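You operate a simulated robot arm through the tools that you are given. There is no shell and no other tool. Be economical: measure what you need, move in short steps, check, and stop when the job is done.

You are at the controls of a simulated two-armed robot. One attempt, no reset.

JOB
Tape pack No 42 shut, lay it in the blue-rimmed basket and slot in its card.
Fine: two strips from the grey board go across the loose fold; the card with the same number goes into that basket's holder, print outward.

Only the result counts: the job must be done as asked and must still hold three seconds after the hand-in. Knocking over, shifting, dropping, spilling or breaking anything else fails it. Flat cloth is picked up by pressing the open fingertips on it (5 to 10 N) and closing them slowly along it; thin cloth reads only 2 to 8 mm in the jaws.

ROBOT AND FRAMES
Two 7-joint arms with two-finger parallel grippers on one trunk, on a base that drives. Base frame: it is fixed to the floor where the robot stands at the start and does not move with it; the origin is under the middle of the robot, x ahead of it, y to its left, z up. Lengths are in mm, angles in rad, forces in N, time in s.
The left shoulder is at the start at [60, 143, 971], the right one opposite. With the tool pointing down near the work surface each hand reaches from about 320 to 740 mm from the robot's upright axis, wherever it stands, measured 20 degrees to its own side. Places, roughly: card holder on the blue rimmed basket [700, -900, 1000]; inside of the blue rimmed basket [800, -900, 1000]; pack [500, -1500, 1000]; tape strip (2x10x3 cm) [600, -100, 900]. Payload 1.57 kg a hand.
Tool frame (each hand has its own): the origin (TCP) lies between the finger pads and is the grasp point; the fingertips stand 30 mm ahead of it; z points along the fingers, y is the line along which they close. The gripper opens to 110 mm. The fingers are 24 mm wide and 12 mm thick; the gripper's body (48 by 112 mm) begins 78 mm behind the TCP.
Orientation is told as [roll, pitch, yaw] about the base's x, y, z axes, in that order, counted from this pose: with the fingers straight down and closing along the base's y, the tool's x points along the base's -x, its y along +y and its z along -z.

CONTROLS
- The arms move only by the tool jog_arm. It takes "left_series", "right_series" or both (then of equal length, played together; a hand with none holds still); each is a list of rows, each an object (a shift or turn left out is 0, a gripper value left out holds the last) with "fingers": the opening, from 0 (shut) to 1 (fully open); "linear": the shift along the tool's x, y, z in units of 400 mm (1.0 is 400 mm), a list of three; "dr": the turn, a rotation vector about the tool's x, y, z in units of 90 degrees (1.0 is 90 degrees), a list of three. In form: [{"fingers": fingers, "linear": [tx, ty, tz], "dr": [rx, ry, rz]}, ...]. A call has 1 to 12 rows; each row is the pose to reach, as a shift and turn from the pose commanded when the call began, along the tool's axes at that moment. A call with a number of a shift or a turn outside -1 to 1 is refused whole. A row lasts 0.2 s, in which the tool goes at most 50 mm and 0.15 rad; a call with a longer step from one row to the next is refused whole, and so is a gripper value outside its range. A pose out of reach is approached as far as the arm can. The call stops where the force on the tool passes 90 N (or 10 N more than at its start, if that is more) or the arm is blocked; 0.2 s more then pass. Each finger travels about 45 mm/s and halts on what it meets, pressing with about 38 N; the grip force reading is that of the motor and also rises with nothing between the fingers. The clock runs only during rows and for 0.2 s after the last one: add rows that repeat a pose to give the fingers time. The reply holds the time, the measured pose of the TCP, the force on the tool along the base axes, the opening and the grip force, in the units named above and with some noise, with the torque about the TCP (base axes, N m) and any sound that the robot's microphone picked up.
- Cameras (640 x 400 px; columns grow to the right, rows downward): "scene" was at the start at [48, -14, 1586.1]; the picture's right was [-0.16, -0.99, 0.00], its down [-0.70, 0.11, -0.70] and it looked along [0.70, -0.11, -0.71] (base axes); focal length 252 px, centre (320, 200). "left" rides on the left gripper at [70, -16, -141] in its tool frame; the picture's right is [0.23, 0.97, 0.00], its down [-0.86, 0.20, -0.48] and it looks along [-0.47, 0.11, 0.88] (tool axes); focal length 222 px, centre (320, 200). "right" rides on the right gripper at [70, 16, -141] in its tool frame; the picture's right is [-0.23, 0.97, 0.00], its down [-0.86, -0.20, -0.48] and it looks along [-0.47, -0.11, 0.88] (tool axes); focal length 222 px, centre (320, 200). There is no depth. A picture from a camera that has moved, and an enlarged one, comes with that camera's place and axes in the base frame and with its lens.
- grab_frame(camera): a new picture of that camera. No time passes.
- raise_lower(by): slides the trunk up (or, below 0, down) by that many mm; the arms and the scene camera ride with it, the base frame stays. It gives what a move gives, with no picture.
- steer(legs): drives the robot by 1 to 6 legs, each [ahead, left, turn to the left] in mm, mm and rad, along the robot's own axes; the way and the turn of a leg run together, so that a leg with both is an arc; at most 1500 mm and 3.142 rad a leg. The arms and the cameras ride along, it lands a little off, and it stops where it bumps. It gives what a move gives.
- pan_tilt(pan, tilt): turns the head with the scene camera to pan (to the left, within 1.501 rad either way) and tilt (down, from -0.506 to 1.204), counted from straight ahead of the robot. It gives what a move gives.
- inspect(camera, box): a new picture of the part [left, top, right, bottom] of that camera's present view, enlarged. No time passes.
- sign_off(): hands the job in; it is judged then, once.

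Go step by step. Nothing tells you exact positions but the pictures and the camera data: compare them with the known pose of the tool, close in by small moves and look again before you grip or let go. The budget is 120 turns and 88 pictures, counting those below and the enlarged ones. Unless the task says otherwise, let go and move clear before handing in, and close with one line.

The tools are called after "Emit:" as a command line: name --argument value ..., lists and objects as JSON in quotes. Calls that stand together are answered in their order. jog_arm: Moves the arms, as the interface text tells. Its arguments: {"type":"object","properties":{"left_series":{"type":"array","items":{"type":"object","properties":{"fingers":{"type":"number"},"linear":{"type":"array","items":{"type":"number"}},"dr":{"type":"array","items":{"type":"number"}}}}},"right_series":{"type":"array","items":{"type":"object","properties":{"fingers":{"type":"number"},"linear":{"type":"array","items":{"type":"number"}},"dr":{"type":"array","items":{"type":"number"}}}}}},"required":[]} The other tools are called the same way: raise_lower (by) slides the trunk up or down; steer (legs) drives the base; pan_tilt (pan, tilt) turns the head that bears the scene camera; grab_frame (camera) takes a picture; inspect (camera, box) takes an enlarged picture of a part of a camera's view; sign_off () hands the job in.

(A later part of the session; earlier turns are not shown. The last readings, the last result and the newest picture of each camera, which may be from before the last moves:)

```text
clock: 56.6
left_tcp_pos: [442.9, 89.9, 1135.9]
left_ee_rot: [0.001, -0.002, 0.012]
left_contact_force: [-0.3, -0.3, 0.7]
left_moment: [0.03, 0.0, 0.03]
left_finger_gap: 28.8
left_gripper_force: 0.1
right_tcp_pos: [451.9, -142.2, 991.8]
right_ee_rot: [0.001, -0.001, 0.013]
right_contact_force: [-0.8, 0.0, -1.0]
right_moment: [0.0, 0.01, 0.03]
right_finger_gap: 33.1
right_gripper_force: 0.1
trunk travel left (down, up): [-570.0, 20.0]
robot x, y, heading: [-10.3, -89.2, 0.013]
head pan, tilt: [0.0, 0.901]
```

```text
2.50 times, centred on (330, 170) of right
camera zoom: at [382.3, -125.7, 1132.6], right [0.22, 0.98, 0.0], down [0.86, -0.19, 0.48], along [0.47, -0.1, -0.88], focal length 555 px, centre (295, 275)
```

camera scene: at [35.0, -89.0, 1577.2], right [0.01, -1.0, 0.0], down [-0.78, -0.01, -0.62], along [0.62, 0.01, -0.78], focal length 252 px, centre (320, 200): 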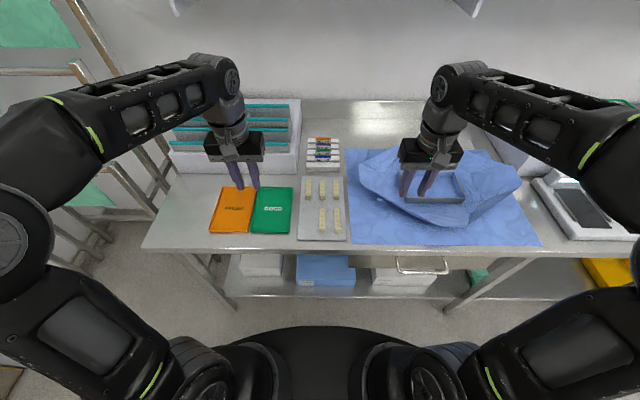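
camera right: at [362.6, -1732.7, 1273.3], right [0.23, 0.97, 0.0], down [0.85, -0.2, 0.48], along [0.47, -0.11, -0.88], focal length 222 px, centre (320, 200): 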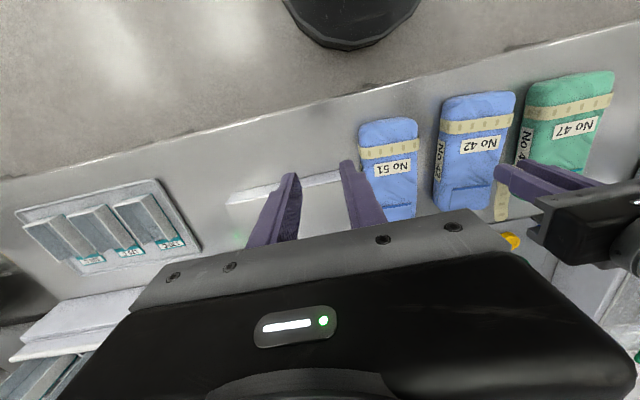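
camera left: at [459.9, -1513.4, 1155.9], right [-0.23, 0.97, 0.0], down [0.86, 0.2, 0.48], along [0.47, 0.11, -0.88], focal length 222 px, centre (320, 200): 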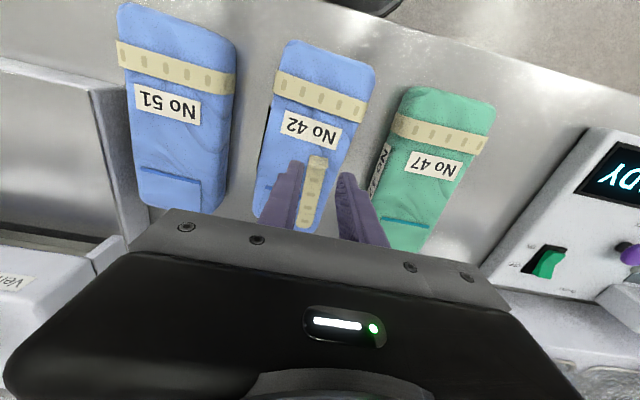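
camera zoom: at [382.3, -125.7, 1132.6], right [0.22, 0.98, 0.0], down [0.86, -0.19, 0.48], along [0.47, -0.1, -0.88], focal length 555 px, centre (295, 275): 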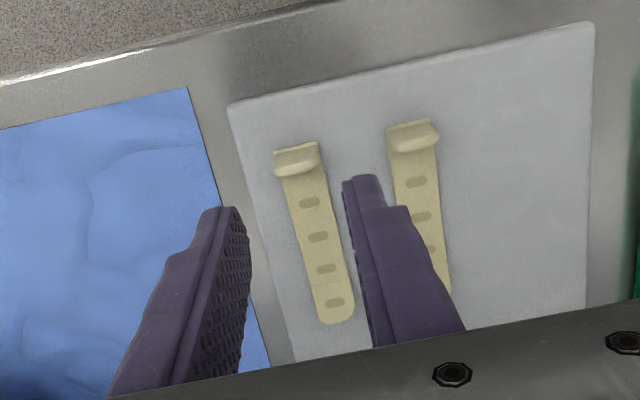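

Aligned within 3 mm. I lower, close and lift.

Emit:
jog_arm --right_series '[{"linear": [0.005, 0.004, 0.06]}, {"linear": [0.005, 0.004, 0.12]}, {"linear": [0.005, 0.004, 0.155]}, {"linear": [0.005, 0.004, 0.171]}, {"linear": [0.005, 0.004, 0.171]}, {"linear": [0.005, 0.004, 0.171], "fingers": 0}, {"linear": [0.005, 0.004, 0.171], "fingers": 0}, {"linear": [0.005, 0.004, 0.171], "fingers": 0}, {"linear": [0.005, 0.004, 0.171], "fingers": 0}, {"linear": [0.005, 0.004, 0.15]}, {"linear": [0.005, 0.004, 0.05]}, {"linear": [0.005, 0.004, -0.06]}]'

Emit:
grab_frame --camera "right"

Emit:
inspect --camera "scene" --box '[280, 110, 370, 260]'

```text
clock: 59.2
left_tcp_pos: [443.6, 90.7, 1135.7]
left_ee_rot: [-0.001, -0.003, 0.011]
left_contact_force: [-0.2, -0.3, 0.1]
left_moment: [0.0, 0.01, -0.01]
left_finger_gap: 28.4
left_gripper_force: 0.1
right_tcp_pos: [450.2, -139.1, 1015.1]
right_ee_rot: [0.0, 0.003, 0.012]
right_contact_force: [0.2, -0.3, 0.1]
right_moment: [-0.03, 0.03, 0.0]
right_finger_gap: 17.8
right_gripper_force: 32.4
trunk travel left (down, up): [-570.0, 20.0]
robot x, y, heading: [-16.0, -91.1, 0.012]
head pan, tilt: [0.0, 0.901]
```

```text
54 pictures are left
camera right: at [379.8, -124.8, 1157.5], right [0.22, 0.98, 0.0], down [0.86, -0.19, 0.48], along [0.47, -0.1, -0.88], focal length 222 px, centre (320, 200)
```

right: 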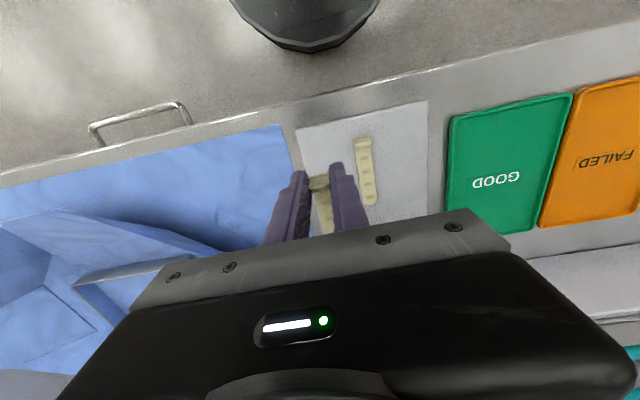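

```text
2.67 times, centred on (325, 185) of scene
camera zoom: at [32.6, -89.1, 1577.2], right [0.01, -1.0, 0.0], down [-0.78, -0.01, -0.62], along [0.62, 0.01, -0.78], focal length 673 px, centre (307, 240)
```

zoom: 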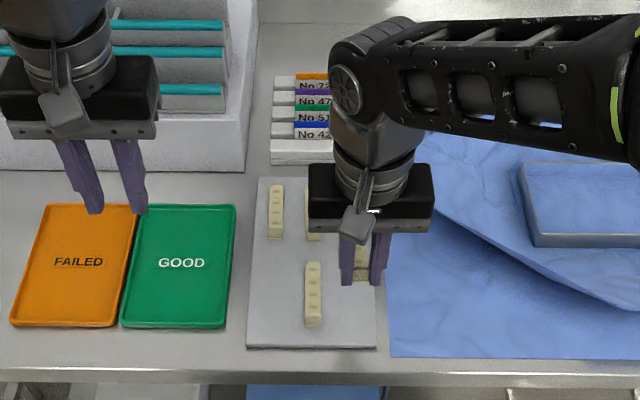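

Second strip held. I raise it and drive to the pack.

Emit:
jog_arm --right_series '[{"linear": [0.02, -0.06, -0.08]}, {"linear": [0.04, -0.15, -0.16]}, {"linear": [0.05, -0.25, -0.22]}, {"linear": [0.05, -0.35, -0.28]}, {"linear": [0.05, -0.38, -0.3]}]'

Emit:
steer --legs '[[-110, 0, -0.012], [0, -1410, 0], [125, 0, 0]]'

Emit:
inspect --camera "scene" --box '[220, 110, 460, 260]'

```text
clock: 60.4
left_tcp_pos: [444.2, 91.2, 1135.4]
left_ee_rot: [0.001, -0.001, 0.012]
left_contact_force: [0.4, 0.7, -0.1]
left_moment: [0.03, 0.01, -0.02]
left_finger_gap: 28.7
left_gripper_force: 0.0
right_tcp_pos: [430.5, -292.2, 1134.9]
right_ee_rot: [-0.001, 0.001, 0.012]
right_contact_force: [0.0, 0.1, 0.7]
right_moment: [0.01, -0.01, 0.01]
right_finger_gap: 17.3
right_gripper_force: 32.6
trunk travel left (down, up): [-570.0, 20.0]
robot x, y, heading: [-10.6, -88.7, 0.013]
head pan, tilt: [0.0, 0.901]
```

```text
clock: 69.0
left_tcp_pos: [467.4, -1316.5, 1135.0]
left_ee_rot: [0.0, -0.002, 0.011]
left_contact_force: [1.2, 1.0, -0.5]
left_moment: [-0.01, 0.05, 0.0]
left_finger_gap: 28.5
left_gripper_force: 0.1
right_tcp_pos: [453.8, -1697.4, 1135.3]
right_ee_rot: [-0.002, 0.003, 0.012]
right_contact_force: [1.3, 0.1, -0.5]
right_moment: [-0.01, 0.06, 0.01]
right_finger_gap: 17.5
right_gripper_force: 32.1
trunk travel left (down, up): [-570.0, 20.0]
robot x, y, heading: [12.6, -1497.6, 0.014]
head pan, tilt: [0.0, 0.901]
```

```text
2.67 times, centred on (340, 185) of scene
camera zoom: at [57.0, -1494.1, 1577.2], right [0.01, -1.0, 0.0], down [-0.78, -0.01, -0.62], along [0.62, 0.01, -0.78], focal length 673 px, centre (267, 240)
```

zoom: 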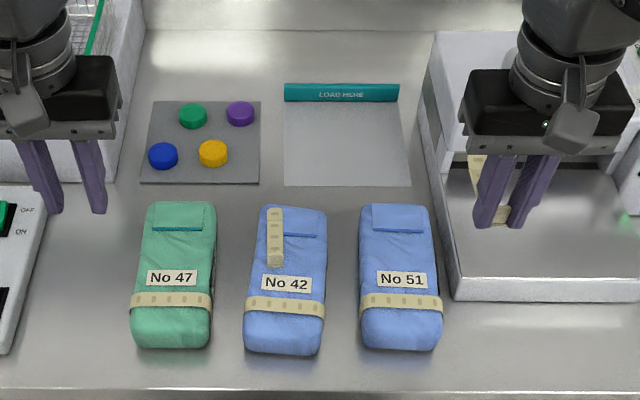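

The first strip sits on the left of the flap; the second goes at about y -1534. I bring the right hand above that place.

Emit:
jog_arm --right_series '[{"linear": [-0.05, 0.1, 0]}, {"linear": [-0.1, 0.2, 0]}, {"linear": [-0.15, 0.3, 0.02]}, {"linear": [-0.1975, 0.405, 0.04]}, {"linear": [-0.1975, 0.405, 0.14]}, {"linear": [-0.1975, 0.405, 0.24]}, {"linear": [-0.1975, 0.405, 0.32]}, {"linear": [-0.1975, 0.405, 0.32]}]'

Emit:
inspect --camera "scene" --box '[280, 150, 380, 250]'

Emit:
inspect --camera "right" --box '[200, 80, 440, 250]'

```text
clock: 70.8
left_tcp_pos: [465.9, -1315.5, 1135.9]
left_ee_rot: [0.0, -0.002, 0.009]
left_contact_force: [0.6, 0.5, 0.1]
left_moment: [0.0, -0.02, -0.01]
left_finger_gap: 28.5
left_gripper_force: 0.1
right_tcp_pos: [530.8, -1535.2, 1006.9]
right_ee_rot: [0.001, 0.0, 0.012]
right_contact_force: [-0.2, -0.2, -0.6]
right_moment: [0.02, 0.0, 0.01]
right_finger_gap: 17.6
right_gripper_force: 32.6
trunk travel left (down, up): [-570.0, 20.0]
robot x, y, heading: [8.2, -1496.2, 0.012]
head pan, tilt: [0.0, 0.901]
```

```text
4.00 times, centred on (330, 200) of scene
camera zoom: at [54.8, -1493.9, 1577.3], right [0.01, -1.0, 0.0], down [-0.78, -0.01, -0.62], along [0.62, 0.01, -0.78], focal length 1009 px, centre (280, 200)
```

zoom: 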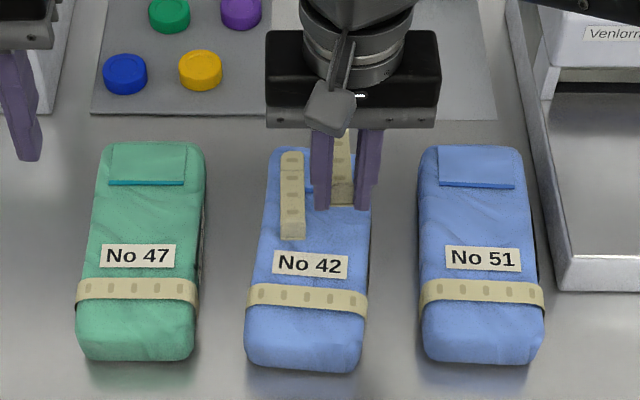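

```text
2.35 times, centred on (320, 165) of right
camera zoom: at [460.9, -1518.8, 1147.7], right [0.22, 0.98, 0.0], down [0.86, -0.19, 0.48], along [0.47, -0.1, -0.88], focal length 523 px, centre (320, 282)
```

zoom: 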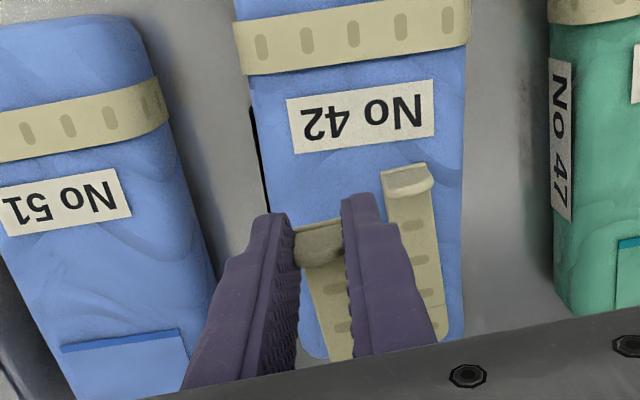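

About 8 mm clearance to the first tab. I lower to contact.

Emit:
jog_arm --right_series '[{"linear": [0, 0, 0.05]}, {"linear": [0, 0, 0.09]}, {"linear": [0, 0, 0.105]}, {"linear": [0, 0, 0.112]}, {"linear": [0, 0, 0.112]}]'

```text
clock: 72.0
left_tcp_pos: [465.8, -1315.8, 1134.8]
left_ee_rot: [0.0, -0.004, 0.009]
left_contact_force: [0.3, -0.6, 0.0]
left_moment: [-0.03, 0.03, -0.02]
left_finger_gap: 28.3
left_gripper_force: 0.0
right_tcp_pos: [529.7, -1534.6, 962.3]
right_ee_rot: [0.0, -0.001, 0.011]
right_contact_force: [0.1, -0.3, 1.5]
right_moment: [-0.04, -0.07, -0.01]
right_finger_gap: 17.6
right_gripper_force: 32.3
trunk travel left (down, up): [-570.0, 20.0]
robot x, y, heading: [14.6, -1492.5, 0.012]
head pan, tilt: [0.0, 0.901]
```

Emit:
jog_arm --right_series '[{"linear": [0, 0, 0.004]}, {"linear": [0, 0, 0.009]}, {"linear": [0, 0, 0.012]}, {"linear": [0, 0, 0.012]}]'

```text
clock: 73.0
left_tcp_pos: [465.0, -1314.8, 1136.8]
left_ee_rot: [0.0, -0.001, 0.01]
left_contact_force: [-0.2, -0.8, -0.1]
left_moment: [0.01, 0.0, -0.02]
left_finger_gap: 28.3
left_gripper_force: 0.0
right_tcp_pos: [530.5, -1535.3, 959.0]
right_ee_rot: [0.003, -0.003, 0.009]
right_contact_force: [3.0, -0.7, 17.8]
right_moment: [-0.06, -0.48, 0.0]
right_finger_gap: 17.6
right_gripper_force: 32.2
trunk travel left (down, up): [-570.0, 20.0]
robot x, y, heading: [12.4, -1494.3, 0.012]
head pan, tilt: [0.0, 0.901]
```

I press a touch more, then release and rise.

Emit:
jog_arm --right_series '[{"linear": [0, 0, 0.003]}, {"linear": [0, 0, 0.004]}, {"linear": [0, 0, 0.004]}, {"linear": [0, 0, -0.005]}, {"linear": [0, 0, -0.005], "fingers": 0.25}, {"linear": [0, 0, -0.005], "fingers": 0.25}, {"linear": [0, 0, -0.005], "fingers": 0.25}, {"linear": [0, 0, -0.06]}, {"linear": [0, 0, -0.16]}]'

Emit:
inspect --camera "scene" --box '[280, 150, 380, 250]'

Emit:
inspect --camera "right" --box '[200, 80, 440, 250]'

```text
clock: 75.0
left_tcp_pos: [466.2, -1315.3, 1136.7]
left_ee_rot: [0.0, -0.003, 0.01]
left_contact_force: [0.1, -0.1, 0.6]
left_moment: [0.02, 0.01, 0.01]
left_finger_gap: 28.5
left_gripper_force: 0.1
right_tcp_pos: [530.5, -1536.9, 1022.0]
right_ee_rot: [-0.002, 0.002, 0.01]
right_contact_force: [0.2, -0.3, 0.4]
right_moment: [-0.01, 0.0, 0.02]
right_finger_gap: 27.4
right_gripper_force: 0.0
trunk travel left (down, up): [-570.0, 20.0]
robot x, y, heading: [14.1, -1495.9, 0.009]
head pan, tilt: [0.0, 0.901]
```

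```text
4.00 times, centred on (330, 200) of scene
camera zoom: at [54.4, -1494.4, 1577.2], right [0.01, -1.0, 0.0], down [-0.78, -0.01, -0.62], along [0.62, 0.01, -0.78], focal length 1009 px, centre (280, 200)
```

zoom: 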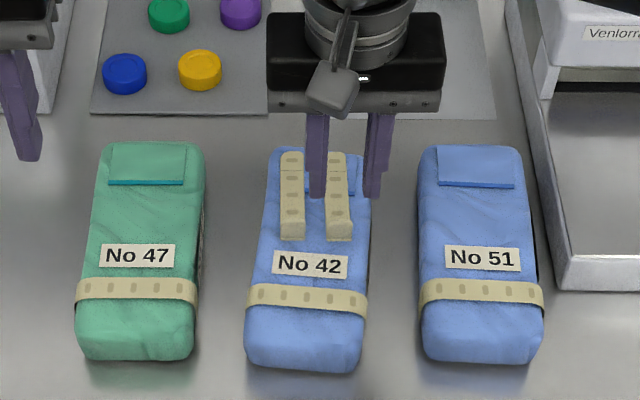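

```text
2.35 times, centred on (320, 165) of right
camera zoom: at [460.3, -1520.2, 1163.3], right [0.22, 0.98, 0.0], down [0.86, -0.19, 0.48], along [0.47, -0.11, -0.88], focal length 523 px, centre (320, 282)
```

zoom: 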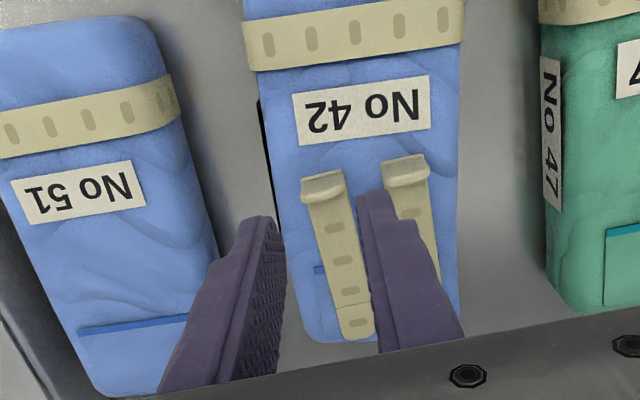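

Both strips lie across the loose fold. Now I open the right hand over the pack's middle at about [534, -1514], turned by -0.07 rad to match it.

Emit:
jog_arm --right_series '[{"linear": [0, 0, -0.02], "fingers": 1.0}, {"linear": [-0.005, 0.03, -0.02], "dr": [0, 0, 0.02]}, {"linear": [-0.01, 0.0575, -0.02], "dr": [0, 0, 0.05]}, {"linear": [-0.01, 0.0575, -0.02], "dr": [0, 0, 0.05]}, {"linear": [-0.01, 0.0575, -0.02], "dr": [0, 0, 0.05]}, {"linear": [-0.01, 0.0575, -0.02], "dr": [0, 0, 0.05]}]'

Emit:
grab_frame --camera "right"

Emit:
inspect --camera "scene" --box '[270, 140, 390, 250]'

```text
clock: 76.4
left_tcp_pos: [466.7, -1316.2, 1135.8]
left_ee_rot: [-0.001, 0.002, 0.009]
left_contact_force: [0.1, 0.3, 1.1]
left_moment: [0.04, -0.01, 0.01]
left_finger_gap: 28.8
left_gripper_force: 0.1
right_tcp_pos: [533.9, -1513.1, 1030.5]
right_ee_rot: [0.0, 0.0, -0.069]
right_contact_force: [-0.2, 0.3, 0.4]
right_moment: [0.0, 0.0, -0.01]
right_finger_gap: 110.0
right_gripper_force: 0.0
trunk travel left (down, up): [-570.0, 20.0]
robot x, y, heading: [13.9, -1495.2, 0.012]
head pan, tilt: [0.0, 0.901]
```

```text
47 pictures are left
camera right: at [465.9, -1491.3, 1171.5], right [0.29, 0.96, 0.0], down [0.84, -0.26, 0.48], along [0.46, -0.14, -0.88], focal length 222 px, centre (320, 200)
```

right: 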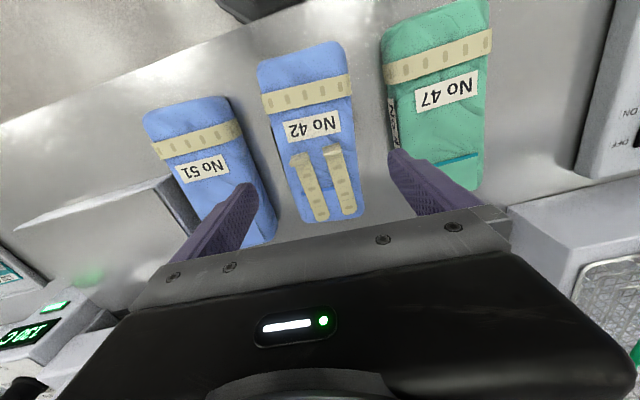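

```text
3.64 times, centred on (330, 195) of scene
camera zoom: at [55.0, -1494.1, 1577.3], right [0.01, -1.0, 0.0], down [-0.78, -0.01, -0.62], along [0.62, 0.01, -0.78], focal length 917 px, centre (284, 218)
```

zoom: 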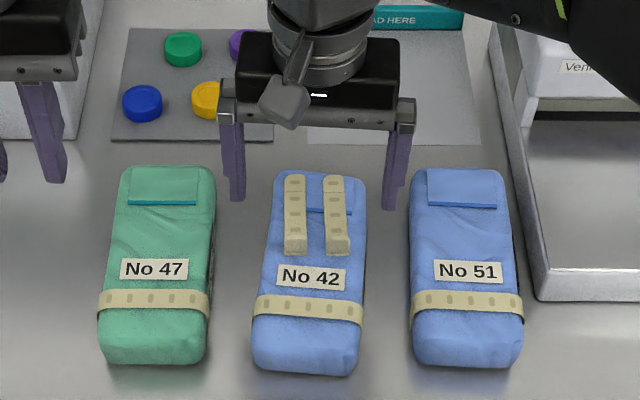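

The fingers straddle the pack with about 10 mm to spare each side. I lower and close on it.

Emit:
jog_arm --right_series '[{"linear": [0, 0.005, 0.1]}, {"linear": [0, 0.005, 0.2]}, {"linear": [0, 0.005, 0.25]}, {"linear": [0, 0.005, 0.266]}, {"linear": [0, 0.005, 0.266]}]'

Emit:
grab_frame --camera "right"

```text
clock: 77.6
left_tcp_pos: [466.1, -1315.6, 1135.1]
left_ee_rot: [-0.001, -0.001, 0.01]
left_contact_force: [-0.4, 0.0, -0.5]
left_moment: [-0.02, -0.01, 0.02]
left_finger_gap: 28.6
left_gripper_force: 0.1
right_tcp_pos: [533.9, -1509.7, 923.7]
right_ee_rot: [-0.001, 0.0, -0.067]
right_contact_force: [0.5, -0.5, -0.3]
right_moment: [0.02, -0.02, -0.02]
right_finger_gap: 109.8
right_gripper_force: 0.1
trunk travel left (down, up): [-570.0, 20.0]
robot x, y, heading: [9.7, -1493.9, 0.015]
head pan, tilt: [0.0, 0.901]
```

```text
45 pictures are left
camera right: at [466.0, -1488.8, 1065.1], right [0.29, 0.96, 0.0], down [0.84, -0.26, 0.48], along [0.46, -0.14, -0.88], focal length 222 px, centre (320, 200)
```

right: 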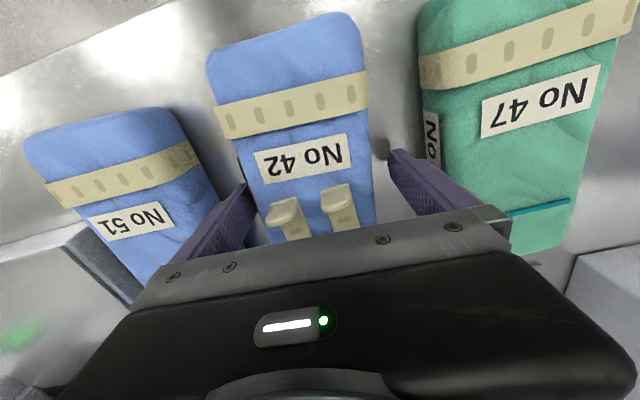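

The pack is slightly nearer the -y finger; I shift 4 mm, close and lift.

Emit:
jog_arm --right_series '[{"linear": [0, -0.01, 0]}, {"linear": [0, -0.01, 0], "fingers": 0.6}, {"linear": [0, -0.01, 0], "fingers": 0.6}, {"linear": [0, -0.01, 0], "fingers": 0.6}, {"linear": [0, -0.01, -0.01], "fingers": 0.6}, {"linear": [0, -0.01, -0.05], "fingers": 0.6}, {"linear": [0, -0.01, -0.12], "fingers": 0.6}]'

Emit:
grab_frame --camera "right"

```text
clock: 79.2
left_tcp_pos: [465.2, -1314.7, 1134.9]
left_ee_rot: [-0.001, -0.001, 0.01]
left_contact_force: [-0.3, 0.9, -0.3]
left_moment: [0.0, 0.03, -0.02]
left_finger_gap: 28.6
left_gripper_force: 0.2
right_tcp_pos: [535.1, -1514.4, 971.2]
right_ee_rot: [0.001, 0.002, -0.069]
right_contact_force: [-0.1, -0.3, -4.8]
right_moment: [0.03, -0.02, 0.01]
right_finger_gap: 91.8
right_gripper_force: 37.6
trunk travel left (down, up): [-570.0, 20.0]
robot x, y, heading: [11.3, -1492.9, 0.005]
head pan, tilt: [0.0, 0.901]
```

```text
44 pictures are left
camera right: at [465.5, -1493.1, 1112.9], right [0.29, 0.96, 0.0], down [0.84, -0.26, 0.48], along [0.46, -0.14, -0.88], focal length 222 px, centre (320, 200)
```

right: 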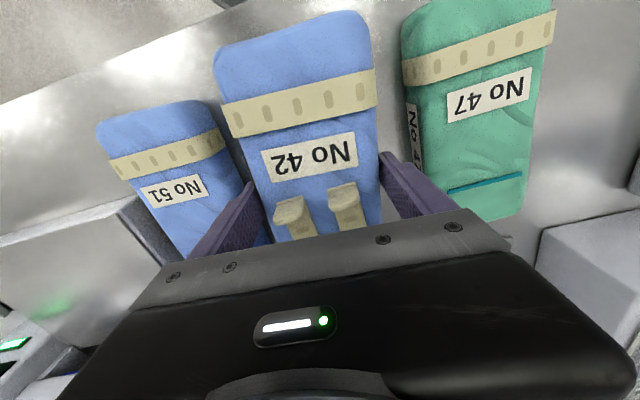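

The pack is held and balanced (about 0.5 kg). I raise it, draw it in and drive toward the basket.

Emit:
jog_arm --right_series '[{"linear": [0, 0, -0.1]}, {"linear": [0, 0, -0.2]}, {"linear": [0, 0, -0.3]}, {"linear": [0, 0, -0.4]}, {"linear": [0.08, -0.06, -0.45]}, {"linear": [0.16, -0.13, -0.48]}, {"linear": [0.2, -0.23, -0.5]}, {"linear": [0.2, -0.33, -0.5]}]'

Emit:
steer --legs '[[-130, 0, -0.01], [0, 750, 0]]'

Emit:
pan_tilt --pan -0.1 --tilt 0.65

Emit:
grab_frame --camera "scene"

```text
clock: 81.0
left_tcp_pos: [465.6, -1317.6, 1136.7]
left_ee_rot: [0.002, -0.002, 0.008]
left_contact_force: [0.0, 0.0, 1.5]
left_moment: [0.0, -0.03, -0.01]
left_finger_gap: 28.9
left_gripper_force: 0.0
right_tcp_pos: [435.7, -1628.9, 1164.4]
right_ee_rot: [0.004, 0.001, -0.069]
right_contact_force: [0.5, -1.8, -4.9]
right_moment: [0.07, -0.03, 0.0]
right_finger_gap: 91.4
right_gripper_force: 38.1
right hand out of reach, approached as far as the arm can: row 4, 5, 6, 7, 8
trunk travel left (down, up): [-570.0, 20.0]
robot x, y, heading: [13.1, -1497.4, 0.012]
head pan, tilt: [0.0, 0.901]
```

```text
clock: 86.0
left_tcp_pos: [337.1, -567.2, 1134.8]
left_ee_rot: [0.001, 0.0, 0.001]
left_contact_force: [-0.1, 0.3, 0.0]
left_moment: [-0.01, -0.01, 0.04]
left_finger_gap: 28.6
left_gripper_force: 0.0
right_tcp_pos: [304.3, -879.2, 1163.8]
right_ee_rot: [0.002, 0.001, -0.078]
right_contact_force: [-0.2, -1.0, -4.6]
right_moment: [-0.03, 0.0, 0.02]
right_finger_gap: 91.7
right_gripper_force: 38.0
trunk travel left (down, up): [-570.0, 20.0]
robot x, y, heading: [-119.8, -741.5, 0.005]
head pan, tilt: [0.0, 0.901]
```

```text
clock: 86.7
left_tcp_pos: [335.9, -567.5, 1133.8]
left_ee_rot: [0.0, -0.001, 0.002]
left_contact_force: [-0.1, -0.5, -0.3]
left_moment: [0.0, -0.02, 0.01]
left_finger_gap: 28.7
left_gripper_force: 0.0
right_tcp_pos: [303.7, -879.0, 1163.5]
right_ee_rot: [-0.001, 0.003, -0.077]
right_contact_force: [0.0, -0.7, -5.2]
right_moment: [-0.01, -0.01, 0.0]
right_finger_gap: 91.7
right_gripper_force: 38.3
trunk travel left (down, up): [-570.0, 20.0]
robot x, y, heading: [-120.0, -746.1, 0.002]
head pan, tilt: [-0.099, 0.649]
```

```text
43 pictures are left
camera scene: at [-65.7, -751.6, 1597.7], right [-0.1, -1.0, 0.0], down [-0.6, 0.06, -0.8], along [0.79, -0.08, -0.61], focal length 252 px, centre (320, 200)
```

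scene: 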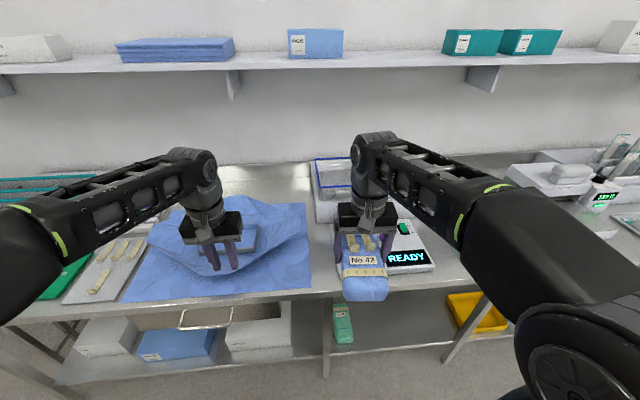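

The right arm hides the basket. I shift so that it shows between the arms.

Emit:
steer --legs '[[0, -170, 0]]'

Emit:
inspect --camera "scene" --box '[200, 110, 400, 260]'

```text
clock: 88.2
left_tcp_pos: [336.8, -739.4, 1134.1]
left_ee_rot: [0.003, -0.001, 0.002]
left_contact_force: [0.4, -0.4, 0.2]
left_moment: [0.01, -0.01, 0.0]
left_finger_gap: 28.7
left_gripper_force: 0.1
right_tcp_pos: [303.3, -1050.4, 1164.3]
right_ee_rot: [0.001, 0.003, -0.075]
right_contact_force: [-0.5, 0.0, -5.7]
right_moment: [0.04, 0.03, 0.02]
right_finger_gap: 91.9
right_gripper_force: 38.0
trunk travel left (down, up): [-570.0, 20.0]
robot x, y, heading: [-118.9, -917.4, 0.004]
head pan, tilt: [-0.099, 0.649]
```

```text
2.67 times, centred on (300, 185) of scene
camera zoom: at [-65.5, -923.6, 1597.7], right [-0.1, -1.0, 0.0], down [-0.6, 0.06, -0.8], along [0.79, -0.08, -0.6], focal length 673 px, centre (373, 240)
```

zoom: 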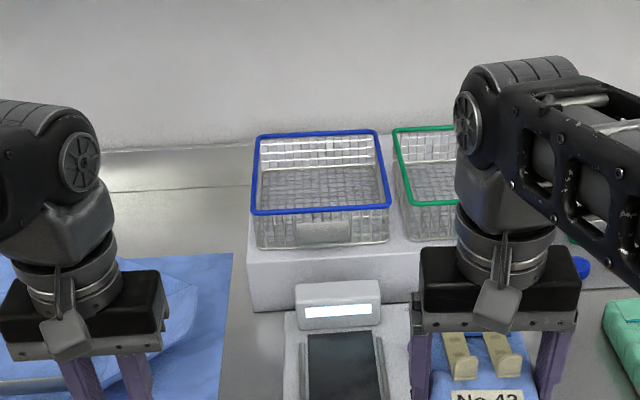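

The blue basket's rim is at about z 1037, x 750 to 965, y -1030 to -825: far for a tool pointing straight down. I check how near the base can drive to the table.

Emit:
pan_tilt --pan 0 --tilt 1.2

Emit:
grab_frame --camera "scene"

```text
clock: 89.2
left_tcp_pos: [336.4, -738.3, 1135.4]
left_ee_rot: [0.001, -0.001, 0.002]
left_contact_force: [0.3, 0.2, 0.1]
left_moment: [-0.02, 0.0, -0.02]
left_finger_gap: 28.6
left_gripper_force: 0.1
right_tcp_pos: [303.0, -1048.1, 1163.6]
right_ee_rot: [0.002, 0.003, -0.076]
right_contact_force: [0.3, 0.4, -4.4]
right_moment: [-0.01, -0.01, 0.02]
right_finger_gap: 91.7
right_gripper_force: 38.0
trunk travel left (down, up): [-570.0, 20.0]
robot x, y, heading: [-122.7, -915.0, 0.001]
head pan, tilt: [0.0, 1.201]
```

```text
41 pictures are left
camera scene: at [-95.9, -913.5, 1557.5], right [0.0, -1.0, 0.0], down [-0.93, 0.0, -0.36], along [0.36, 0.0, -0.93], focal length 252 px, centre (320, 200)
```

scene: 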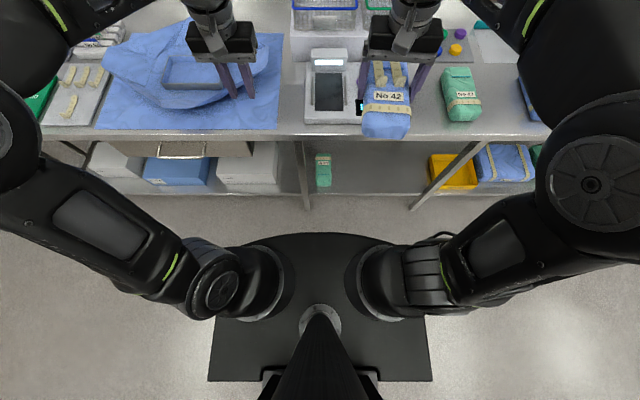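

I lower the trunk a little to learn whether the black plate is the floor base or part of the trunk.

Emit:
raise_lower --by -60

Emit:
grab_frame --camera "scene"

```text
clock: 90.2
left_tcp_pos: [335.4, -738.1, 1075.5]
left_ee_rot: [0.0, -0.002, 0.001]
left_contact_force: [-0.1, 0.1, -0.6]
left_moment: [0.02, 0.02, 0.01]
left_finger_gap: 28.5
left_gripper_force: 0.0
right_tcp_pos: [302.6, -1048.7, 1104.9]
right_ee_rot: [-0.001, 0.001, -0.078]
right_contact_force: [0.8, 0.2, -5.1]
right_moment: [0.02, 0.02, 0.0]
right_finger_gap: 91.8
right_gripper_force: 38.5
trunk travel left (down, up): [-510.0, 80.0]
robot x, y, heading: [-119.5, -912.2, -0.002]
head pan, tilt: [0.0, 1.201]
```

```text
40 pictures are left
camera scene: at [-96.2, -913.5, 1497.5], right [0.0, -1.0, 0.0], down [-0.93, 0.0, -0.36], along [0.36, 0.0, -0.93], focal length 252 px, centre (320, 200)
```

scene: 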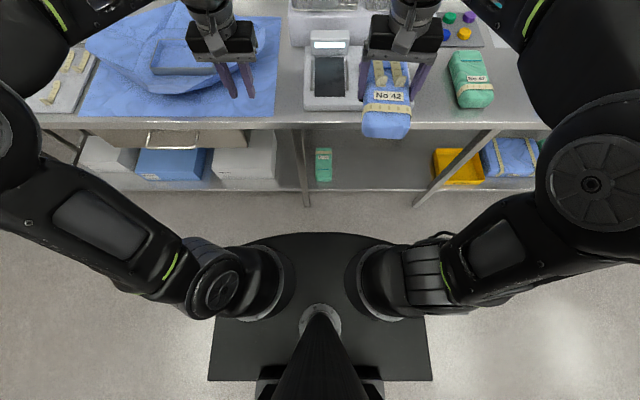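

The plate rides on the trunk, so the base may go nearer. I raise the trunk fully and advance carefully to see how far it gets.

Emit:
raise_lower --by 80

Emit:
steer --legs '[[130, 0, 0], [40, 0, 0], [20, 0, 0]]'

Emit:
grab_frame --camera "scene"

```text
clock: 91.3
left_tcp_pos: [335.8, -738.0, 1154.1]
left_ee_rot: [0.0, 0.0, 0.003]
left_contact_force: [-0.5, 1.1, 0.4]
left_moment: [-0.01, 0.0, 0.02]
left_finger_gap: 28.6
left_gripper_force: 0.1
right_tcp_pos: [304.3, -1048.7, 1184.3]
right_ee_rot: [0.0, 0.001, -0.076]
right_contact_force: [0.0, 0.0, -5.0]
right_moment: [0.01, 0.01, -0.03]
right_finger_gap: 91.6
right_gripper_force: 38.1
trunk travel left (down, up): [-590.0, 0.0]
robot x, y, heading: [-121.4, -911.6, -0.0]
head pan, tilt: [0.0, 1.201]
```

```text
clock: 93.5
left_tcp_pos: [527.9, -738.3, 1155.4]
left_ee_rot: [0.0, 0.003, 0.001]
left_contact_force: [0.3, -0.4, -0.2]
left_moment: [-0.01, 0.07, -0.05]
left_finger_gap: 28.5
left_gripper_force: 0.0
right_tcp_pos: [495.1, -1048.2, 1183.3]
right_ee_rot: [0.0, 0.001, -0.078]
right_contact_force: [1.1, -0.1, -4.9]
right_moment: [0.01, 0.06, 0.0]
right_finger_gap: 91.5
right_gripper_force: 37.7
trunk travel left (down, up): [-590.0, 0.0]
robot x, y, heading: [68.6, -909.4, 0.004]
head pan, tilt: [0.0, 1.201]
```

```text
39 pictures are left
camera scene: at [95.2, -913.1, 1577.4], right [0.0, -1.0, 0.0], down [-0.93, 0.0, -0.36], along [0.36, 0.0, -0.93], focal length 252 px, centre (320, 200)
```

scene: 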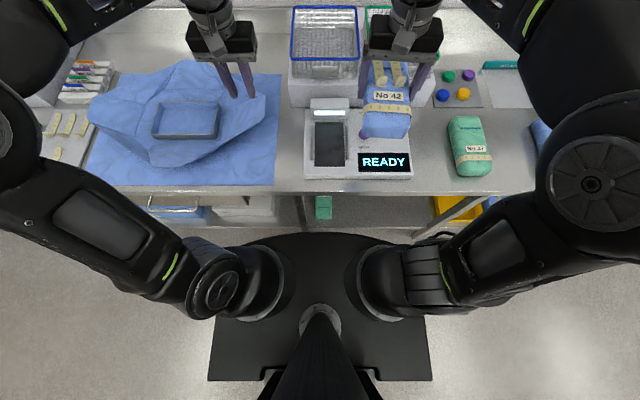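

The base reaches x 69 without touching. A tilted grasp will be needed to reach over the rim, so I take the pack back to its old free place to regrip it with the fingers leaning forward.

Emit:
steer --legs '[[-90, 0, 0], [0, -462, 0], [20, 0, 0]]'

Emit:
pan_tilt --pan -0.2 --tilt 0.9

Emit:
grab_frame --camera "scene"

```text
clock: 97.4
left_tcp_pos: [456.0, -1206.5, 1154.9]
left_ee_rot: [0.001, 0.001, -0.006]
left_contact_force: [0.3, 0.2, 0.4]
left_moment: [-0.02, 0.06, -0.02]
left_finger_gap: 28.5
left_gripper_force: 0.0
right_tcp_pos: [421.7, -1516.2, 1183.7]
right_ee_rot: [0.001, 0.003, -0.084]
right_contact_force: [0.7, 0.1, -5.7]
right_moment: [0.02, 0.06, 0.03]
right_finger_gap: 91.5
right_gripper_force: 38.0
trunk travel left (down, up): [-590.0, 0.0]
robot x, y, heading: [0.3, -1380.6, -0.004]
head pan, tilt: [0.0, 1.201]
```

```text
clock: 98.2
left_tcp_pos: [454.9, -1205.8, 1155.0]
left_ee_rot: [-0.001, 0.0, -0.006]
left_contact_force: [0.0, -0.9, -0.3]
left_moment: [0.01, 0.0, -0.01]
left_finger_gap: 28.6
left_gripper_force: 0.0
right_tcp_pos: [421.4, -1516.9, 1183.8]
right_ee_rot: [-0.001, 0.002, -0.083]
right_contact_force: [0.1, 0.3, -5.3]
right_moment: [0.01, 0.02, -0.03]
right_finger_gap: 91.6
right_gripper_force: 37.8
trunk travel left (down, up): [-590.0, 0.0]
robot x, y, heading: [-2.9, -1378.8, -0.006]
head pan, tilt: [-0.201, 0.901]
```

```text
38 pictures are left
camera scene: at [39.7, -1393.6, 1597.2], right [-0.2, -0.98, 0.0], down [-0.77, 0.16, -0.62], along [0.61, -0.13, -0.78], focal length 252 px, centre (320, 200)
```

scene: 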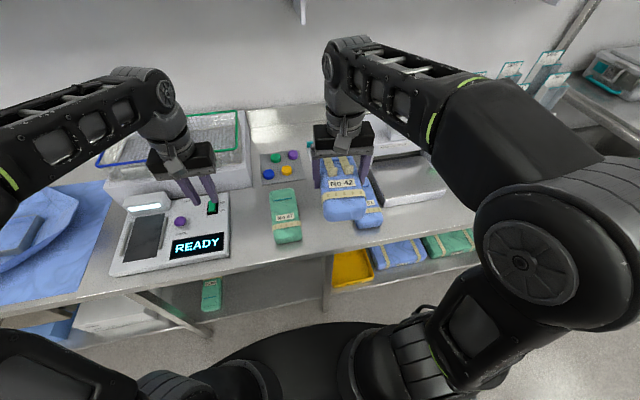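

I bring the pack down over its old place, stopping at z about 1000 to check.

Emit:
jog_arm --right_series '[{"linear": [-0.07, 0.008, 0.07]}, {"linear": [-0.14, 0.016, 0.14]}, {"linear": [-0.21, 0.025, 0.21]}, {"linear": [-0.28, 0.033, 0.28]}, {"linear": [-0.28, 0.033, 0.36]}, {"linear": [-0.28, 0.033, 0.45]}, {"linear": [-0.28, 0.033, 0.45]}]'

```text
clock: 99.8
left_tcp_pos: [454.9, -1206.0, 1155.2]
left_ee_rot: [0.0, -0.001, -0.006]
left_contact_force: [-0.5, 0.2, -0.9]
left_moment: [0.0, -0.04, -0.04]
left_finger_gap: 28.6
left_gripper_force: 0.1
right_tcp_pos: [532.7, -1512.4, 1004.1]
right_ee_rot: [0.001, 0.0, -0.084]
right_contact_force: [0.8, -0.3, -5.1]
right_moment: [-0.01, 0.04, 0.04]
right_finger_gap: 91.8
right_gripper_force: 38.0
trunk travel left (down, up): [-590.0, 0.0]
robot x, y, heading: [0.2, -1378.4, -0.003]
head pan, tilt: [-0.201, 0.901]
```

On target. I turn it straight, lower to the table and release.

Emit:
jog_arm --right_series '[{"linear": [0, 0, 0.06], "dr": [0, 0, -0.05]}, {"linear": [0, 0, 0.12], "dr": [0, 0, -0.05]}, {"linear": [0, 0, 0.17], "dr": [0, 0, -0.05]}, {"linear": [0, 0, 0.19], "dr": [0, 0, -0.05]}, {"linear": [0, 0, 0.197], "dr": [0, 0, -0.05]}, {"linear": [0, 0, 0.201], "dr": [0, 0, -0.05]}, {"linear": [0, 0, 0.201], "dr": [0, 0, -0.05]}]'

```text
clock: 101.4
left_tcp_pos: [456.0, -1205.1, 1155.4]
left_ee_rot: [-0.001, 0.0, -0.006]
left_contact_force: [0.0, 1.0, 0.4]
left_moment: [0.02, 0.0, 0.03]
left_finger_gap: 28.6
left_gripper_force: 0.0
right_tcp_pos: [534.4, -1512.9, 923.8]
right_ee_rot: [-0.001, 0.001, -0.006]
right_contact_force: [1.1, -0.2, 0.6]
right_moment: [0.2, 0.48, -0.05]
right_finger_gap: 91.4
right_gripper_force: 37.6
trunk travel left (down, up): [-590.0, 0.0]
robot x, y, heading: [-2.2, -1376.4, -0.004]
head pan, tilt: [-0.201, 0.901]
```

On the table. I open, rise and lean the fingers 40 degrees forward.

Emit:
jog_arm --right_series '[{"fingers": 1.0}, {"fingers": 1.0}, {"fingers": 1.0, "linear": [0, 0, -0.1]}, {"linear": [0, 0, -0.2]}, {"linear": [0, 0, -0.27], "dr": [0, -0.09, 0]}, {"linear": [0, 0, -0.27], "dr": [0, -0.18, 0]}, {"linear": [0, 0, -0.27], "dr": [0, -0.27, 0]}, {"linear": [0, 0, -0.27], "dr": [0, -0.36, 0]}, {"linear": [0, 0, -0.27], "dr": [0, -0.444, 0]}, {"linear": [0, 0, -0.27], "dr": [0, -0.444, 0]}]'

Emit:
grab_frame --camera "right"

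Emit:
inspect --camera "scene" --box '[260, 110, 420, 250]'

```text
clock: 103.6
left_tcp_pos: [454.6, -1207.4, 1155.2]
left_ee_rot: [-0.001, 0.001, -0.005]
left_contact_force: [0.8, -0.7, -0.2]
left_moment: [0.03, 0.02, -0.02]
left_finger_gap: 28.6
left_gripper_force: 0.1
right_tcp_pos: [532.9, -1512.7, 1032.4]
right_ee_rot: [0.001, -0.698, -0.005]
right_contact_force: [0.2, 0.0, 0.3]
right_moment: [0.01, -0.04, -0.03]
right_finger_gap: 110.1
right_gripper_force: 0.1
trunk travel left (down, up): [-590.0, 0.0]
robot x, y, heading: [-1.4, -1375.9, -0.005]
head pan, tilt: [-0.201, 0.901]
```

```text
37 pictures are left
camera right: at [389.4, -1496.2, 1095.4], right [0.18, 0.97, 0.15], down [0.35, -0.2, 0.92], along [0.92, -0.11, -0.37], focal length 222 px, centre (320, 200)
```

right: 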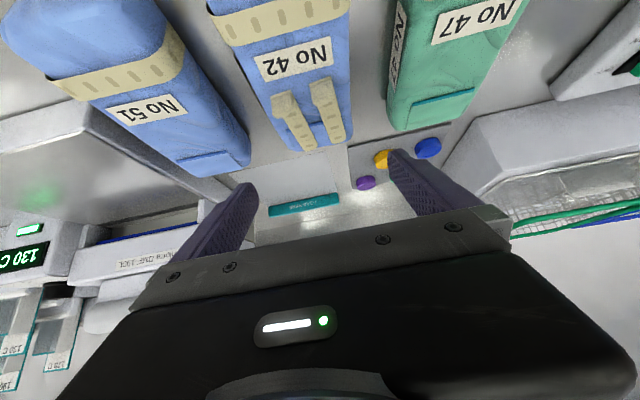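

```text
2.86 times, centred on (340, 180) of scene
camera zoom: at [40.1, -1394.2, 1597.3], right [-0.2, -0.98, 0.0], down [-0.77, 0.16, -0.62], along [0.61, -0.13, -0.78], focal length 721 px, centre (263, 257)
```

zoom: 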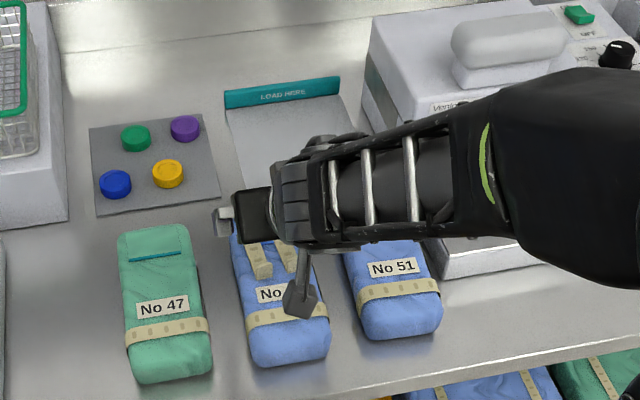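

The pack lies as before. I lower the leaning hand onto it, slightly behind its middle.

Emit:
jog_arm --right_series '[{"linear": [0.06, 0, 0.06]}, {"linear": [0.12, 0, 0.12]}, {"linear": [0.17, 0, 0.175]}, {"linear": [0.2, 0, 0.208]}, {"linear": [0.2, 0, 0.208]}]'

Emit:
grab_frame --camera "right"

```text
clock: 104.8
left_tcp_pos: [455.3, -1206.2, 1155.0]
left_ee_rot: [0.0, -0.003, -0.004]
left_contact_force: [0.7, -0.2, 0.1]
left_moment: [0.01, 0.0, -0.03]
left_finger_gap: 28.7
left_gripper_force: 0.1
right_tcp_pos: [524.9, -1512.8, 916.4]
right_ee_rot: [0.0, -0.698, -0.007]
right_contact_force: [0.1, -0.4, -0.2]
right_moment: [0.01, 0.0, 0.02]
right_finger_gap: 110.0
right_gripper_force: 0.1
trunk travel left (down, up): [-590.0, 0.0]
robot x, y, heading: [-5.3, -1377.5, -0.002]
head pan, tilt: [-0.201, 0.901]
```

```text
35 pictures are left
camera right: at [381.5, -1495.2, 980.2], right [0.18, 0.97, 0.15], down [0.35, -0.2, 0.92], along [0.92, -0.11, -0.37], focal length 222 px, centre (320, 200)
```

right: 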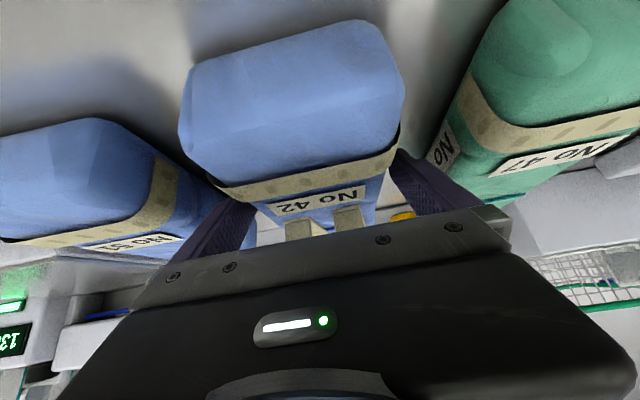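

The fingers straddle the pack. I close, lift, and check the balance.

Emit:
jog_arm --right_series '[{"fingers": 0.6}, {"fingers": 0.6}, {"fingers": 0.6}, {"fingers": 0.6}, {"linear": [-0.02, 0, -0.024]}, {"linear": [-0.08, 0, -0.095]}, {"linear": [-0.14, 0, -0.167]}, {"linear": [-0.2, 0, -0.238]}, {"linear": [-0.26, 0, -0.31]}, {"linear": [-0.32, 0, -0.381]}]'

Emit:
grab_frame --camera "scene"

```text
clock: 107.0
left_tcp_pos: [454.6, -1205.4, 1154.7]
left_ee_rot: [-0.002, -0.002, -0.007]
left_contact_force: [-0.1, 0.8, 0.2]
left_moment: [-0.02, -0.01, -0.02]
left_finger_gap: 28.6
left_gripper_force: 0.0
right_tcp_pos: [525.5, -1513.1, 1115.9]
right_ee_rot: [0.002, -0.697, -0.006]
right_contact_force: [-0.7, 0.4, -4.3]
right_moment: [-0.02, 0.05, 0.01]
right_finger_gap: 92.0
right_gripper_force: 38.2
trunk travel left (down, up): [-590.0, 0.0]
robot x, y, heading: [-3.0, -1375.9, -0.005]
head pan, tilt: [-0.201, 0.901]
```

```text
34 pictures are left
camera scene: at [39.4, -1393.6, 1597.2], right [-0.2, -0.98, 0.0], down [-0.77, 0.16, -0.62], along [0.61, -0.13, -0.78], focal length 252 px, centre (320, 200)
```

scene: 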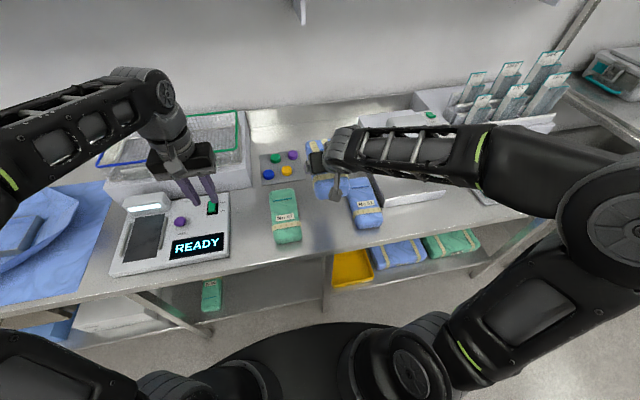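

The pack is level and held. I drive to the basket, with the hand in line with its middle at y about -928.

Emit:
steer --legs '[[-130, 0, 0.005], [0, 585, 0], [130, 0, 0]]'

Emit:
grab_frame --camera "scene"

Emit:
grab_frame --camera "right"

```text
clock: 112.1
left_tcp_pos: [452.9, -612.6, 1152.8]
left_ee_rot: [0.001, -0.001, 0.011]
left_contact_force: [0.3, -0.3, -0.7]
left_moment: [-0.02, 0.03, -0.02]
left_finger_gap: 28.7
left_gripper_force: 0.0
right_tcp_pos: [526.6, -917.9, 1114.4]
right_ee_rot: [-0.001, -0.695, 0.009]
right_contact_force: [0.3, -1.0, -5.2]
right_moment: [0.01, 0.04, 0.0]
right_finger_gap: 91.7
right_gripper_force: 38.2
trunk travel left (down, up): [-590.0, 0.0]
robot x, y, heading: [-3.1, -791.2, 0.009]
head pan, tilt: [-0.201, 0.901]
```

```text
33 pictures are left
camera scene: at [40.5, -805.2, 1597.2], right [-0.19, -0.98, 0.0], down [-0.77, 0.15, -0.62], along [0.61, -0.12, -0.78], focal length 252 px, centre (320, 200)
```

scene: 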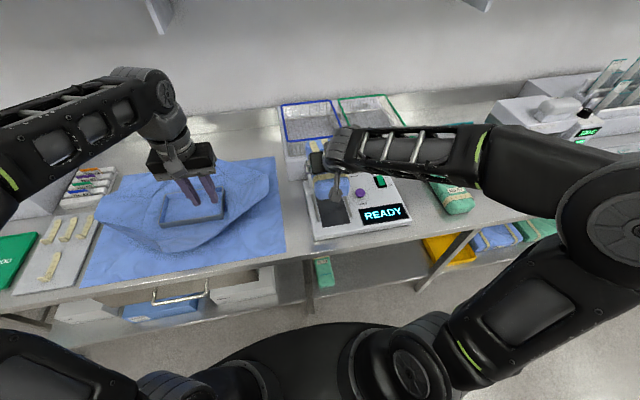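

```text
32 pictures are left
camera right: at [383.2, -902.7, 1179.2], right [0.17, 0.98, 0.15], down [0.35, -0.2, 0.92], along [0.92, -0.1, -0.38], focal length 222 px, centre (320, 200)
```

right: 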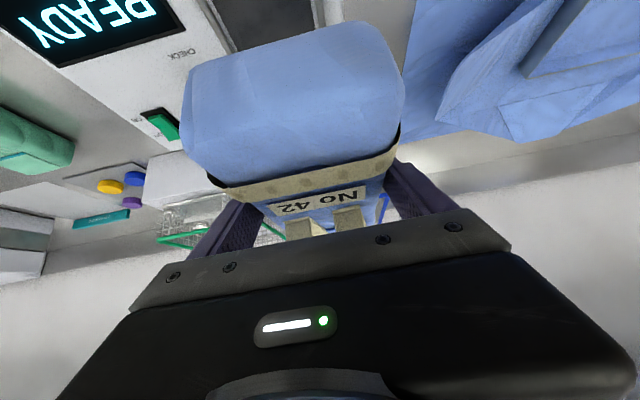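

I enlarge the basket to measure it from here.

Emit:
inspect --camera "scene" --box '[260, 85, 420, 195]'

```text
3.64 times, centred on (340, 140) of scene
camera zoom: at [40.5, -805.2, 1597.2], right [-0.19, -0.98, 0.0], down [-0.77, 0.15, -0.62], along [0.61, -0.12, -0.78], focal length 917 px, centre (247, 418)
```

zoom: 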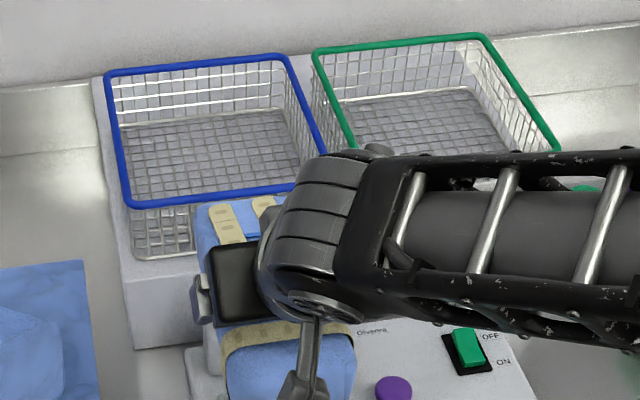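

Basket rim: x about 758 to 990, y -1033 to -832, z about 1037; the pack fits lengthwise. I advance the base 95 mm and then bring the hand near the rim, still above it.

Emit:
steer --legs '[[95, -12, -0.009]]'

Emit:
jog_arm --right_series '[{"linear": [-0.09, 0, 0.075]}, {"linear": [-0.18, 0, 0.15]}, {"linear": [-0.24, 0, 0.2]}]'

```text
clock: 113.2
left_tcp_pos: [548.6, -627.3, 1154.8]
left_ee_rot: [-0.001, 0.0, 0.0]
left_contact_force: [-0.4, -0.2, -0.2]
left_moment: [0.01, 0.02, 0.01]
left_finger_gap: 28.5
left_gripper_force: 0.0
right_tcp_pos: [621.2, -934.5, 1115.6]
right_ee_rot: [0.001, -0.693, 0.0]
right_contact_force: [0.1, 0.3, -5.0]
right_moment: [-0.01, 0.06, -0.01]
right_finger_gap: 91.7
right_gripper_force: 37.6
trunk travel left (down, up): [-590.0, 0.0]
robot x, y, heading: [89.5, -801.1, 0.003]
head pan, tilt: [-0.201, 0.901]
```

```text
clock: 114.0
left_tcp_pos: [547.6, -627.4, 1154.3]
left_ee_rot: [0.0, -0.001, -0.001]
left_contact_force: [-0.3, 0.0, -0.1]
left_moment: [0.01, 0.0, -0.02]
left_finger_gap: 28.5
left_gripper_force: 0.1
right_tcp_pos: [745.5, -934.7, 1114.5]
right_ee_rot: [-0.001, -0.695, 0.0]
right_contact_force: [0.7, 0.2, -4.8]
right_moment: [-0.02, 0.05, 0.01]
right_finger_gap: 91.7
right_gripper_force: 37.8
trunk travel left (down, up): [-590.0, 0.0]
robot x, y, heading: [91.3, -799.8, -0.003]
head pan, tilt: [-0.201, 0.901]
```

I go on 105 mm, still above the rim, and look.

Emit:
jog_arm --right_series '[{"linear": [-0.07, 0, 0.058]}, {"linear": [-0.14, 0, 0.117]}, {"linear": [-0.2, 0, 0.168]}, {"linear": [-0.2, 0, 0.168]}]'

Emit:
inspect --camera "scene" --box '[260, 85, 420, 195]'

Emit:
grab_frame --camera "right"

```text
clock: 115.0
left_tcp_pos: [546.4, -625.8, 1156.0]
left_ee_rot: [0.001, -0.002, 0.002]
left_contact_force: [0.1, 0.1, 0.3]
left_moment: [-0.01, 0.01, 0.04]
left_finger_gap: 28.7
left_gripper_force: 0.0
right_tcp_pos: [848.9, -933.9, 1115.7]
right_ee_rot: [0.0, -0.697, 0.001]
right_contact_force: [0.2, -0.2, -4.9]
right_moment: [-0.04, 0.05, 0.02]
right_finger_gap: 92.0
right_gripper_force: 37.3
trunk travel left (down, up): [-590.0, 0.0]
robot x, y, heading: [91.3, -800.4, 0.003]
head pan, tilt: [-0.201, 0.901]
```

```text
3.64 times, centred on (340, 140) of scene
camera zoom: at [132.0, -817.3, 1597.3], right [-0.2, -0.98, 0.0], down [-0.77, 0.16, -0.62], along [0.61, -0.12, -0.78], focal length 917 px, centre (247, 418)
```

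zoom: 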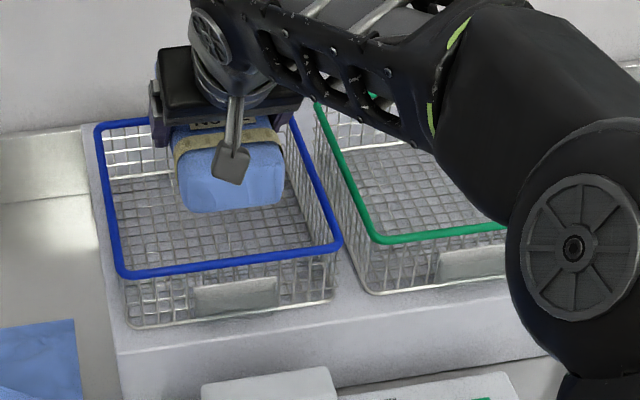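

```text
29 pictures are left
camera right: at [704.2, -918.4, 1180.4], right [0.17, 0.97, 0.15], down [0.35, -0.2, 0.92], along [0.92, -0.11, -0.38], focal length 222 px, centre (320, 200)
```

right: 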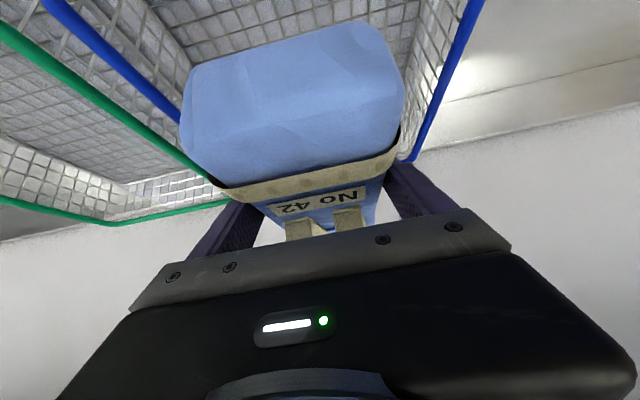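

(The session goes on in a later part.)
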